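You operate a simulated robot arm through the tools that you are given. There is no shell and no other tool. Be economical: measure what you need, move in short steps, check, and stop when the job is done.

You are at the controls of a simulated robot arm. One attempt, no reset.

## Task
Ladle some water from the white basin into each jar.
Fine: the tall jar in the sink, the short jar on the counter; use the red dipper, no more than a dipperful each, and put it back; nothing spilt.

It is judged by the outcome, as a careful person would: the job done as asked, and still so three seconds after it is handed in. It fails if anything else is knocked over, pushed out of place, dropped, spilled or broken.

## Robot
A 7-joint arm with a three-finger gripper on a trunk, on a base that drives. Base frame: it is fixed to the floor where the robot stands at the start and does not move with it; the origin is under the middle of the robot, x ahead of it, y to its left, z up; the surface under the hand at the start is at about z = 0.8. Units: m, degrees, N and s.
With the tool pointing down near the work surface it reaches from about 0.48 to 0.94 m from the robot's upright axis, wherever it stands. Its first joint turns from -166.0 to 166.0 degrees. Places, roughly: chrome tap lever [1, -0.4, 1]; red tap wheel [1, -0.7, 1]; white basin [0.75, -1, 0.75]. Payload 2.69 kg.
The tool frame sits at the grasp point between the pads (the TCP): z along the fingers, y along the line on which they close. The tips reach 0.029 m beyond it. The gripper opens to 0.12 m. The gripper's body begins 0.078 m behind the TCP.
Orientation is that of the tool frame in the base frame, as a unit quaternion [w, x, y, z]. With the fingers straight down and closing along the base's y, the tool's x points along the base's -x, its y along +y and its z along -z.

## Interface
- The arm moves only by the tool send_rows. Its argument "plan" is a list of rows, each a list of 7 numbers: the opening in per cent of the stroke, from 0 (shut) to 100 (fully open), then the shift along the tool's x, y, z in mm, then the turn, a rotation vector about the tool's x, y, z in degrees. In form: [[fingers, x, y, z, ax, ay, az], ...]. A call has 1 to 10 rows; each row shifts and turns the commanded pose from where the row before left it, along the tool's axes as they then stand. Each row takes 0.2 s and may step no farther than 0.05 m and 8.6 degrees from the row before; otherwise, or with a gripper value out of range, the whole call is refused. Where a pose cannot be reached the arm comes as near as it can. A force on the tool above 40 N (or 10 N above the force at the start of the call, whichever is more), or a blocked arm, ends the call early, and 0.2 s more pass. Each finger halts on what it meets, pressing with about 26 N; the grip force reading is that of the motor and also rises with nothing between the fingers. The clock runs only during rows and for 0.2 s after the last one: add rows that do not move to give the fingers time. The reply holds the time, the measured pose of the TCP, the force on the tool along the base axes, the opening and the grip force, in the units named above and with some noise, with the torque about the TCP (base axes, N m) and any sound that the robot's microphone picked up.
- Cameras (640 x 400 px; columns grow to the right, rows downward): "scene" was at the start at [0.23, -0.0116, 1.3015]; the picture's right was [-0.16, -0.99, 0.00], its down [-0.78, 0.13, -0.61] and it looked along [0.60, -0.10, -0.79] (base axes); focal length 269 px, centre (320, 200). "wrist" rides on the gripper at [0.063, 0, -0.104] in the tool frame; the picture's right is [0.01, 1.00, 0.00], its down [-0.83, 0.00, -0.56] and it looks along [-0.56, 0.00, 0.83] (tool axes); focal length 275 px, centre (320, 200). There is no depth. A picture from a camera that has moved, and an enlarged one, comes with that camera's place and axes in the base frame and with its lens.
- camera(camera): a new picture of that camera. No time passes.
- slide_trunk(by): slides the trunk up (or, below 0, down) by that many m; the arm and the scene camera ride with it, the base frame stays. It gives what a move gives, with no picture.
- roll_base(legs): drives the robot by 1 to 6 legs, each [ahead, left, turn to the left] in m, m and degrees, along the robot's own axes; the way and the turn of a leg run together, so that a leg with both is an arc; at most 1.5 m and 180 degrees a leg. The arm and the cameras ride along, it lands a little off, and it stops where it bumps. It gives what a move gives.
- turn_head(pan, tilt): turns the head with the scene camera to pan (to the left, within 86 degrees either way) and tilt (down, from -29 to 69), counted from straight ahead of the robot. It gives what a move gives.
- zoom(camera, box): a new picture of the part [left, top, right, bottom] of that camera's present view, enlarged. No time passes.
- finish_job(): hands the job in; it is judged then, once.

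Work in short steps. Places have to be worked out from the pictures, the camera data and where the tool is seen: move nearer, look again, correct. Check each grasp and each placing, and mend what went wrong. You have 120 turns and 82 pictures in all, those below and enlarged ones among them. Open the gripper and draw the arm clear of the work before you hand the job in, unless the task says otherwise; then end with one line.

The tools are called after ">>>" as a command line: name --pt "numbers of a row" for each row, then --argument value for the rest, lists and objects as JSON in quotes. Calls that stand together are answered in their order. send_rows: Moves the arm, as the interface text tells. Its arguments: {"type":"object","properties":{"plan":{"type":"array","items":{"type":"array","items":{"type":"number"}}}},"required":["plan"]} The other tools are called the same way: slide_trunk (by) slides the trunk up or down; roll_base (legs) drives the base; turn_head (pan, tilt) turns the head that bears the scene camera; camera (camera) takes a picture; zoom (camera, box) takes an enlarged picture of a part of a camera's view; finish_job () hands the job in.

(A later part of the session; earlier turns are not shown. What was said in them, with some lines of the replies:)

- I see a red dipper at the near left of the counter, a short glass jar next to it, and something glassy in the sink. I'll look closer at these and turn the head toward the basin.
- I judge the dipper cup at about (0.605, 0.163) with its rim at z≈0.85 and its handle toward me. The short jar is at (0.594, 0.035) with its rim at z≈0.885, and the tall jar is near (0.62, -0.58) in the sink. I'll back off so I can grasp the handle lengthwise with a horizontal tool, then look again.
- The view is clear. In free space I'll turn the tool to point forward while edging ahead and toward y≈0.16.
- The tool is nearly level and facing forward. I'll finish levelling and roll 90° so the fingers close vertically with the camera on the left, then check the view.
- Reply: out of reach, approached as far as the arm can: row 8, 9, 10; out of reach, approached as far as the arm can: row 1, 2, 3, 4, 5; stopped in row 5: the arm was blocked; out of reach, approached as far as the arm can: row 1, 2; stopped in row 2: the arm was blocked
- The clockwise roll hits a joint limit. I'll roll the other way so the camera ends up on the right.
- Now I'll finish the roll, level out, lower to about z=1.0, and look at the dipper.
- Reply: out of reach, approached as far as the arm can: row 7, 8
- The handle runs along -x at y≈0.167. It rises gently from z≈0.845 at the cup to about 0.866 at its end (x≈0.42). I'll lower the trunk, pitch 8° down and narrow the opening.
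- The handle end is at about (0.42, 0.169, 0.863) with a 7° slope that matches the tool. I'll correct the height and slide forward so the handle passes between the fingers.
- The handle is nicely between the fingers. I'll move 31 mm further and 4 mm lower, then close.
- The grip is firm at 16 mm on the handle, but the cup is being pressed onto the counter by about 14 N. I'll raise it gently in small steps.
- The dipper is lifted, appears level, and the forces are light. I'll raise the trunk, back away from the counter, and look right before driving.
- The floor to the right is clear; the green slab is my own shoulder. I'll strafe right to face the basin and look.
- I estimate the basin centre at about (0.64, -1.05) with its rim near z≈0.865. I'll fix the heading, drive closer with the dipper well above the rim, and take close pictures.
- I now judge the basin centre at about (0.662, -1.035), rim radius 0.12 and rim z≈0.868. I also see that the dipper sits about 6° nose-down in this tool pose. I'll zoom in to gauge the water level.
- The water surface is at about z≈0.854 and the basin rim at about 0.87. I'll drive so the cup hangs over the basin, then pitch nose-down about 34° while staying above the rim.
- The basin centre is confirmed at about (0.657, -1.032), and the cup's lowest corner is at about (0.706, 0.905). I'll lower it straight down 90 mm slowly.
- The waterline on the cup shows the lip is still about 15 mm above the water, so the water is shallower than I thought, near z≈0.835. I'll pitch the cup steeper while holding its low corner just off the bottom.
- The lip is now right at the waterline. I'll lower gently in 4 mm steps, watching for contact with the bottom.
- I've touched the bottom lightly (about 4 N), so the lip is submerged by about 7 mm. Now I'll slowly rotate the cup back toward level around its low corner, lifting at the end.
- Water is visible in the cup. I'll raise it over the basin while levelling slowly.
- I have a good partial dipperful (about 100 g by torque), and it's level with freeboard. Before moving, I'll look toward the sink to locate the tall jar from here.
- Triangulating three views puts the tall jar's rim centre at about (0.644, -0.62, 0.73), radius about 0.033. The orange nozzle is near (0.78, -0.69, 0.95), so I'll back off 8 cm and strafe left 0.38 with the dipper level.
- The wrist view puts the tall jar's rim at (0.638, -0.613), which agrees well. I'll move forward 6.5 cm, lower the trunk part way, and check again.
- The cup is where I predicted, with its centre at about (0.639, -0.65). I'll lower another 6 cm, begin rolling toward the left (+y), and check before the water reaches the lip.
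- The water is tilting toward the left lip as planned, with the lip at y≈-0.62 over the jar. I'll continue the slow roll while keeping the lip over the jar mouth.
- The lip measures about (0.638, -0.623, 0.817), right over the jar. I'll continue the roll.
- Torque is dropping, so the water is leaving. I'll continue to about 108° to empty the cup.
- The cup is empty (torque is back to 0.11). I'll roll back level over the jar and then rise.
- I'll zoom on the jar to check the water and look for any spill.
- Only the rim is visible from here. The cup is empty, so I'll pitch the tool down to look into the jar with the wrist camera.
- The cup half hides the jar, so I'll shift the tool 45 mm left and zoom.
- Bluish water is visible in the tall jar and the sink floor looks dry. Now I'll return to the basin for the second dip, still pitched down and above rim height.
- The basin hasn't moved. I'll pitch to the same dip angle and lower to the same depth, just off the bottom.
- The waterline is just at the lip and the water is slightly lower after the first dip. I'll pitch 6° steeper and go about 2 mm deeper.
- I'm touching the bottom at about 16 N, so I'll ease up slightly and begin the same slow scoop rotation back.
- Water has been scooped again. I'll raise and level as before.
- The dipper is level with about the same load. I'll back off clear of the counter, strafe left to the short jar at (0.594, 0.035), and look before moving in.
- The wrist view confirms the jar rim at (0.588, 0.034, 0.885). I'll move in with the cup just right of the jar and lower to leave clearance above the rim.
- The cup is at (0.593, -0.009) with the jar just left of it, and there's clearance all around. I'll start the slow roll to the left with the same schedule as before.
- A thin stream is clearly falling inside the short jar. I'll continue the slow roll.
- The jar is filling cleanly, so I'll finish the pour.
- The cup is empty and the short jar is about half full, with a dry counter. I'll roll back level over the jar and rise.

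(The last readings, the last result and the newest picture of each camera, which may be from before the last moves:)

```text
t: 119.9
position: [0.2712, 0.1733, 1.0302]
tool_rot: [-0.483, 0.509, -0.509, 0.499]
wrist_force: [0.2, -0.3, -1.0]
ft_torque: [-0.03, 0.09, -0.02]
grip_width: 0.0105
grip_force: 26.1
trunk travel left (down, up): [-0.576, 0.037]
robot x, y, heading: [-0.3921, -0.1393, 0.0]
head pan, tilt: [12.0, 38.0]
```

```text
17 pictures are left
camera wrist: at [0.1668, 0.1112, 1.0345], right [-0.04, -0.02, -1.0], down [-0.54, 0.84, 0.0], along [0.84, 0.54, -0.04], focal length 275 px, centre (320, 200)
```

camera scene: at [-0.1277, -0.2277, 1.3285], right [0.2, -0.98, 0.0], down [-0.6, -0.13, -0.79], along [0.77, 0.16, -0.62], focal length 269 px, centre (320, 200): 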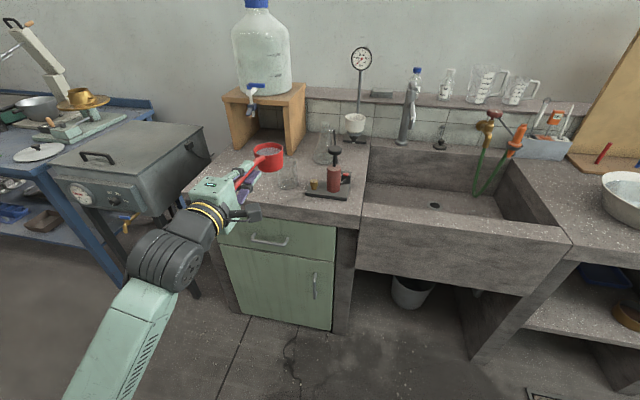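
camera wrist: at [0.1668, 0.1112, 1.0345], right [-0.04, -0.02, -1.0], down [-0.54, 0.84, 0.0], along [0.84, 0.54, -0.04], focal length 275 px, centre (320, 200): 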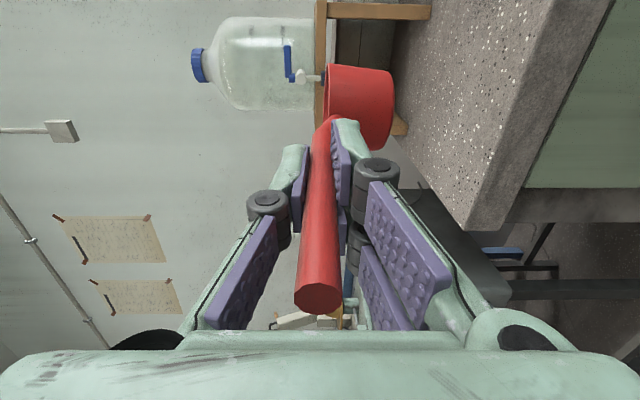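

I'm lined up to return the dipper. I'll move forward to its original spot (cup at about (0.607, 0.167)), lower to just above the counter, and nose up slightly to level it.

>>> roll_base --legs '[[0.211, -0.004, 0]]'

>>> slide_trunk --by -0.152

>>> send_rows --pt "0 0 0 0 2.5 0 0" --pt "0 0 0 0 0 0 0"

>>> zoom --camera "scene" --box '[160, 90, 360, 215]'

>>> camera --camera "wrist"

```text
t: 121.5
position: [0.4819, 0.1665, 1.03]
tool_rot: [0.483, -0.508, 0.509, -0.5]
wrist_force: [-0.3, -0.2, -0.7]
ft_torque: [-0.02, 0.12, 0.02]
grip_width: 0.0105
grip_force: 25.8
trunk travel left (down, up): [-0.576, 0.037]
robot x, y, heading: [-0.1846, -0.1448, -0.2]
head pan, tilt: [12.0, 38.0]
```

```text
t: 123.3
position: [0.4818, 0.166, 0.878]
tool_rot: [0.483, -0.508, 0.51, -0.499]
wrist_force: [0.0, 0.2, -1.3]
ft_torque: [-0.01, 0.1, -0.01]
grip_width: 0.0103
grip_force: 26.5
trunk travel left (down, up): [-0.424, 0.189]
robot x, y, heading: [-0.1839, -0.1468, 0.1]
head pan, tilt: [12.0, 38.0]
```

```text
t: 123.9
position: [0.4815, 0.1665, 0.8773]
tool_rot: [-0.494, 0.497, -0.498, 0.511]
wrist_force: [-0.3, 0.4, -1.4]
ft_torque: [0.0, 0.1, 0.0]
grip_width: 0.0106
grip_force: 26.0
trunk travel left (down, up): [-0.424, 0.189]
robot x, y, heading: [-0.1849, -0.1427, -0.3]
head pan, tilt: [12.0, 38.0]
```

```text
3.20 times, centred on (260, 152) of scene
camera zoom: at [0.057, -0.1273, 1.1706], right [0.2, -0.98, 0.0], down [-0.6, -0.13, -0.79], along [0.77, 0.16, -0.62], focal length 860 px, centre (512, 352)
```

zoom: 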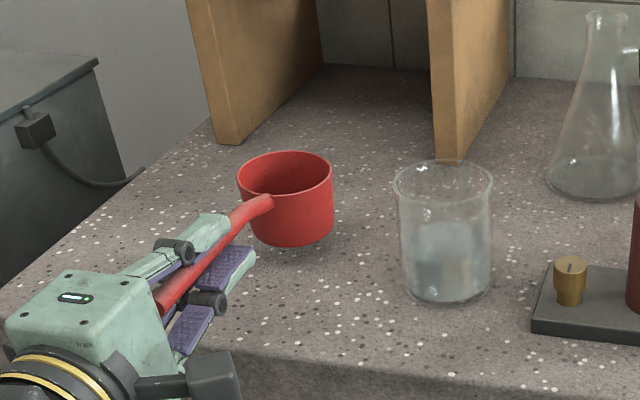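

```text
15 pictures are left
camera wrist: at [0.3767, 0.1053, 0.8777], right [0.01, -0.02, -1.0], down [-0.54, 0.84, -0.02], along [0.84, 0.54, 0.0], focal length 275 px, centre (320, 200)
```

wrist: 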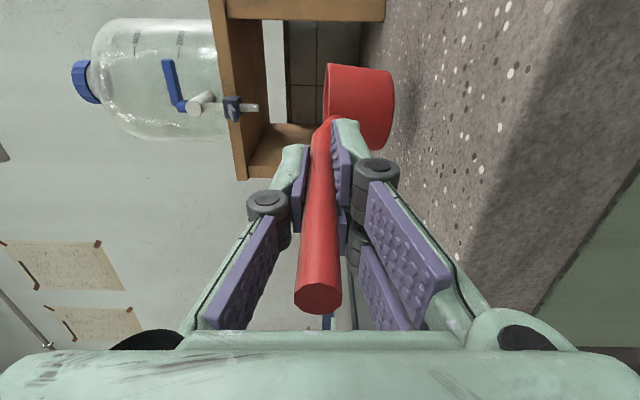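

The cup is level and hovering about 2 cm above its spot. I'll lower gently in small steps.

>>> send_rows --pt "0 0 5 0 0 0 0" --pt "0 0 5 0 0 0 0" --pt "0 0 4 0 0 0 0" --pt "0 0 3 0 0 0 0" --pt "0 0 0 0 0 0 0"

>>> send_rows --pt "0 0 2 0 0 0 0" --pt "0 0 1.5 0 0 0 0" --pt "0 0 0 0 0 0 0"

```text
t: 125.1
position: [0.4821, 0.165, 0.8602]
tool_rot: [-0.493, 0.497, -0.499, 0.511]
wrist_force: [-0.4, 0.3, -1.3]
ft_torque: [-0.01, 0.09, -0.01]
grip_width: 0.0106
grip_force: 26.0
trunk travel left (down, up): [-0.424, 0.189]
robot x, y, heading: [-0.1837, -0.1423, -0.2]
head pan, tilt: [12.0, 38.0]
```

```text
t: 125.9
position: [0.4832, 0.1656, 0.857]
tool_rot: [-0.494, 0.497, -0.498, 0.511]
wrist_force: [0.7, -0.1, -0.8]
ft_torque: [-0.01, 0.12, 0.04]
grip_width: 0.0104
grip_force: 26.1
trunk travel left (down, up): [-0.424, 0.189]
robot x, y, heading: [-0.185, -0.1463, -0.3]
head pan, tilt: [12.0, 38.0]
```

>>> send_rows --pt "0 0 1.5 0 0 0 0" --pt "0 0 1.5 0 0 0 0" --pt "0 0 0 0 0 0 0"

>>> zoom --camera "scene" --box '[190, 110, 310, 200]'

```text
t: 126.7
position: [0.4814, 0.1643, 0.8551]
tool_rot: [-0.494, 0.498, -0.498, 0.51]
wrist_force: [1.0, 0.3, 0.1]
ft_torque: [0.02, -0.05, -0.01]
grip_width: 0.0105
grip_force: 26.1
trunk travel left (down, up): [-0.424, 0.189]
robot x, y, heading: [-0.1839, -0.1461, -0.1]
head pan, tilt: [12.0, 38.0]
```

```text
4.44 times, centred on (250, 155) of scene
camera zoom: at [0.0569, -0.1274, 1.1706], right [0.2, -0.98, 0.0], down [-0.6, -0.13, -0.79], along [0.77, 0.16, -0.62], focal length 1195 px, centre (631, 400)
```

zoom: 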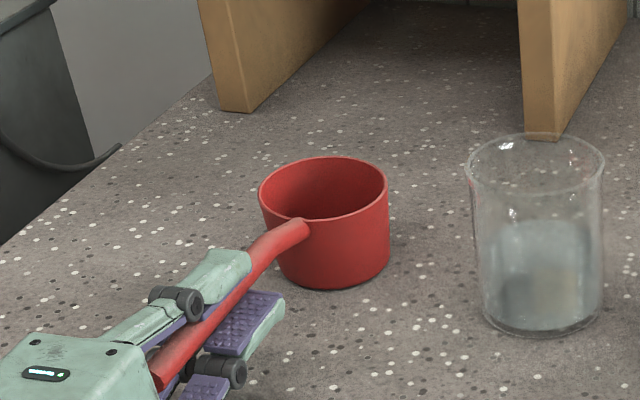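

Contact is made; the torque now shows the counter taking the weight. I'll press 1 mm more and open slowly.

>>> send_rows --pt "0 0 1 0 0 0 0" --pt "11 0 0 0 0 0 0" --pt "14 0 0 0 0 0 0" --pt "20 0 0 0 0 0 0" --pt "27 0 0 0 0 0 0" --pt "34 0 0 0 0 0 0" --pt "34 0 0 0 0 0 0"

>>> camera --camera "wrist"

```text
t: 128.3
position: [0.4826, 0.1644, 0.8525]
tool_rot: [-0.493, 0.498, -0.499, 0.51]
wrist_force: [-0.8, 0.4, 0.3]
ft_torque: [-0.02, 0.01, 0.02]
grip_width: 0.0408
grip_force: 0.0
trunk travel left (down, up): [-0.424, 0.189]
robot x, y, heading: [-0.1858, -0.144, -0.2]
head pan, tilt: [12.0, 38.0]
```

```text
13 pictures are left
camera wrist: at [0.3771, 0.1047, 0.8532], right [0.01, -0.02, -1.0], down [-0.54, 0.84, -0.02], along [0.84, 0.54, -0.01], focal length 275 px, centre (320, 200)
```

wrist: 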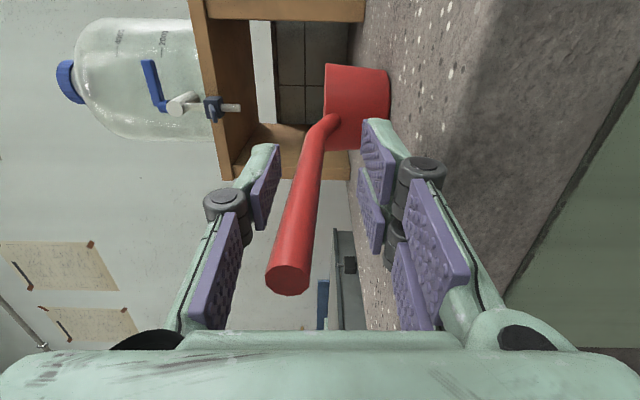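

The dipper is resting on the counter and its handle slopes up about 7°. I'll match that pitch, open a bit more, and withdraw straight back along the handle.

>>> send_rows --pt "42 0 -3 0 -7 0 0" --pt "44 0 0 0 0 0 0" --pt "44 0 0 -25 0 0 0" --pt "44 0 0 -30 0 0 0"

>>> camera --camera "wrist"

```text
t: 129.3
position: [0.4271, 0.1657, 0.8625]
tool_rot: [0.462, -0.526, 0.528, -0.48]
wrist_force: [-0.2, 0.2, 0.4]
ft_torque: [0.01, 0.0, 0.0]
grip_width: 0.0531
grip_force: 0.0
trunk travel left (down, up): [-0.424, 0.189]
robot x, y, heading: [-0.1818, -0.1451, -0.0]
head pan, tilt: [12.0, 38.0]
```

```text
12 pictures are left
camera wrist: at [0.3223, 0.1055, 0.8753], right [-0.11, -0.02, -0.99], down [-0.54, 0.84, 0.05], along [0.84, 0.54, -0.11], focal length 275 px, centre (320, 200)
```

wrist: 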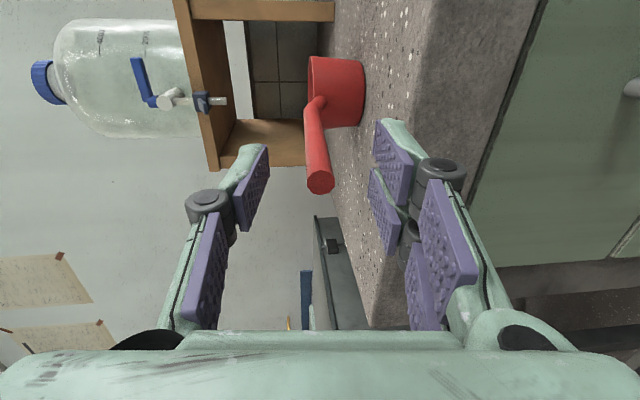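

The hand is free of the handle and the dipper hasn't moved. I'll back the base away and take a final look.

>>> roll_base --legs '[[-0.2, 0, 0]]'

>>> slide_trunk --by 0.18

>>> turn_head --pan 0 --tilt 40

>>> camera --camera "scene"

>>> zoom --camera "scene" --box '[180, 80, 420, 230]'

```text
t: 130.8
position: [0.2365, 0.1663, 0.8632]
tool_rot: [0.462, -0.526, 0.529, -0.48]
wrist_force: [1.1, -0.1, -0.3]
ft_torque: [0.02, -0.03, 0.01]
grip_width: 0.0527
grip_force: 0.1
trunk travel left (down, up): [-0.424, 0.189]
robot x, y, heading: [-0.3765, -0.1406, -0.3]
head pan, tilt: [12.0, 38.0]
```

```text
t: 132.8
position: [0.2367, 0.167, 1.0416]
tool_rot: [0.461, -0.526, 0.529, -0.48]
wrist_force: [0.2, -0.6, 0.1]
ft_torque: [0.01, 0.02, 0.01]
grip_width: 0.0527
grip_force: 0.0
trunk travel left (down, up): [-0.604, 0.009]
robot x, y, heading: [-0.3733, -0.1436, -0.3]
head pan, tilt: [12.0, 38.0]
```

```text
t: 133.6
position: [0.2373, 0.1659, 1.0426]
tool_rot: [0.461, -0.526, 0.529, -0.481]
wrist_force: [-0.3, 0.0, -0.3]
ft_torque: [-0.02, 0.03, -0.02]
grip_width: 0.053
grip_force: 0.1
trunk travel left (down, up): [-0.604, 0.009]
robot x, y, heading: [-0.3734, -0.143, -0.3]
head pan, tilt: [0.0, 40.0]
```

```text
11 pictures are left
camera scene: at [-0.1331, -0.1449, 1.3476], right [-0.01, -1.0, 0.0], down [-0.64, 0.0, -0.77], along [0.77, 0.0, -0.64], focal length 269 px, centre (320, 200)
```

scene: 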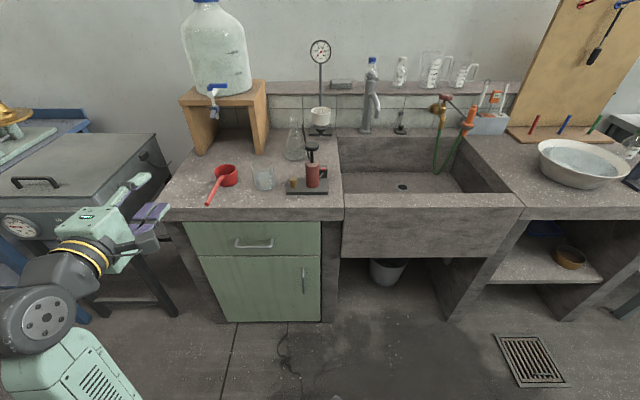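

```text
2.67 times, centred on (300, 155) of scene
camera zoom: at [-0.1331, -0.1449, 1.3476], right [-0.01, -1.0, 0.0], down [-0.64, 0.0, -0.77], along [0.77, 0.0, -0.64], focal length 717 px, centre (373, 320)
```

zoom: 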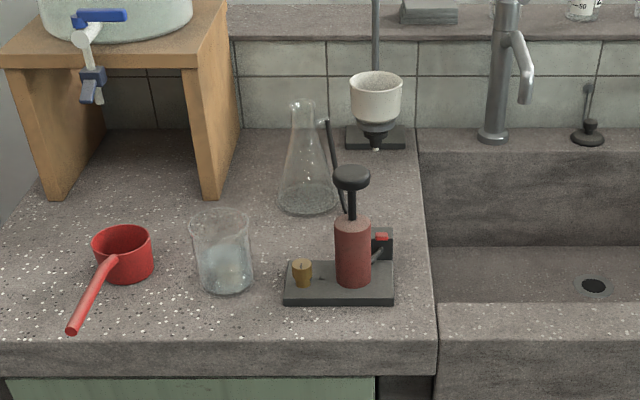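

Everything is upright, both jars hold water, and the dipper is back in its place. I'll open the gripper fully and hand in.

>>> send_rows --pt "70 0 0 0 0 0 0" --pt "100 0 0 0 0 0 0" --pt "100 0 0 0 0 0 0" --pt "100 0 0 0 0 0 0" --pt "100 0 0 0 0 0 0"

>>> finish_job

```text
t: 134.8
position: [0.2367, 0.1649, 1.0437]
tool_rot: [0.462, -0.526, 0.529, -0.479]
wrist_force: [0.7, 0.4, 0.0]
ft_torque: [0.02, 0.03, 0.0]
grip_width: 0.12
grip_force: 0.1
trunk travel left (down, up): [-0.604, 0.009]
robot x, y, heading: [-0.3759, -0.1464, -0.3]
head pan, tilt: [0.0, 40.0]
```

```text
The job is handed in.
```

I ladled one partial dipperful of water from the basin into each jar, put the red dipper back in its place, and saw no spills or disturbed objects in the pictures.
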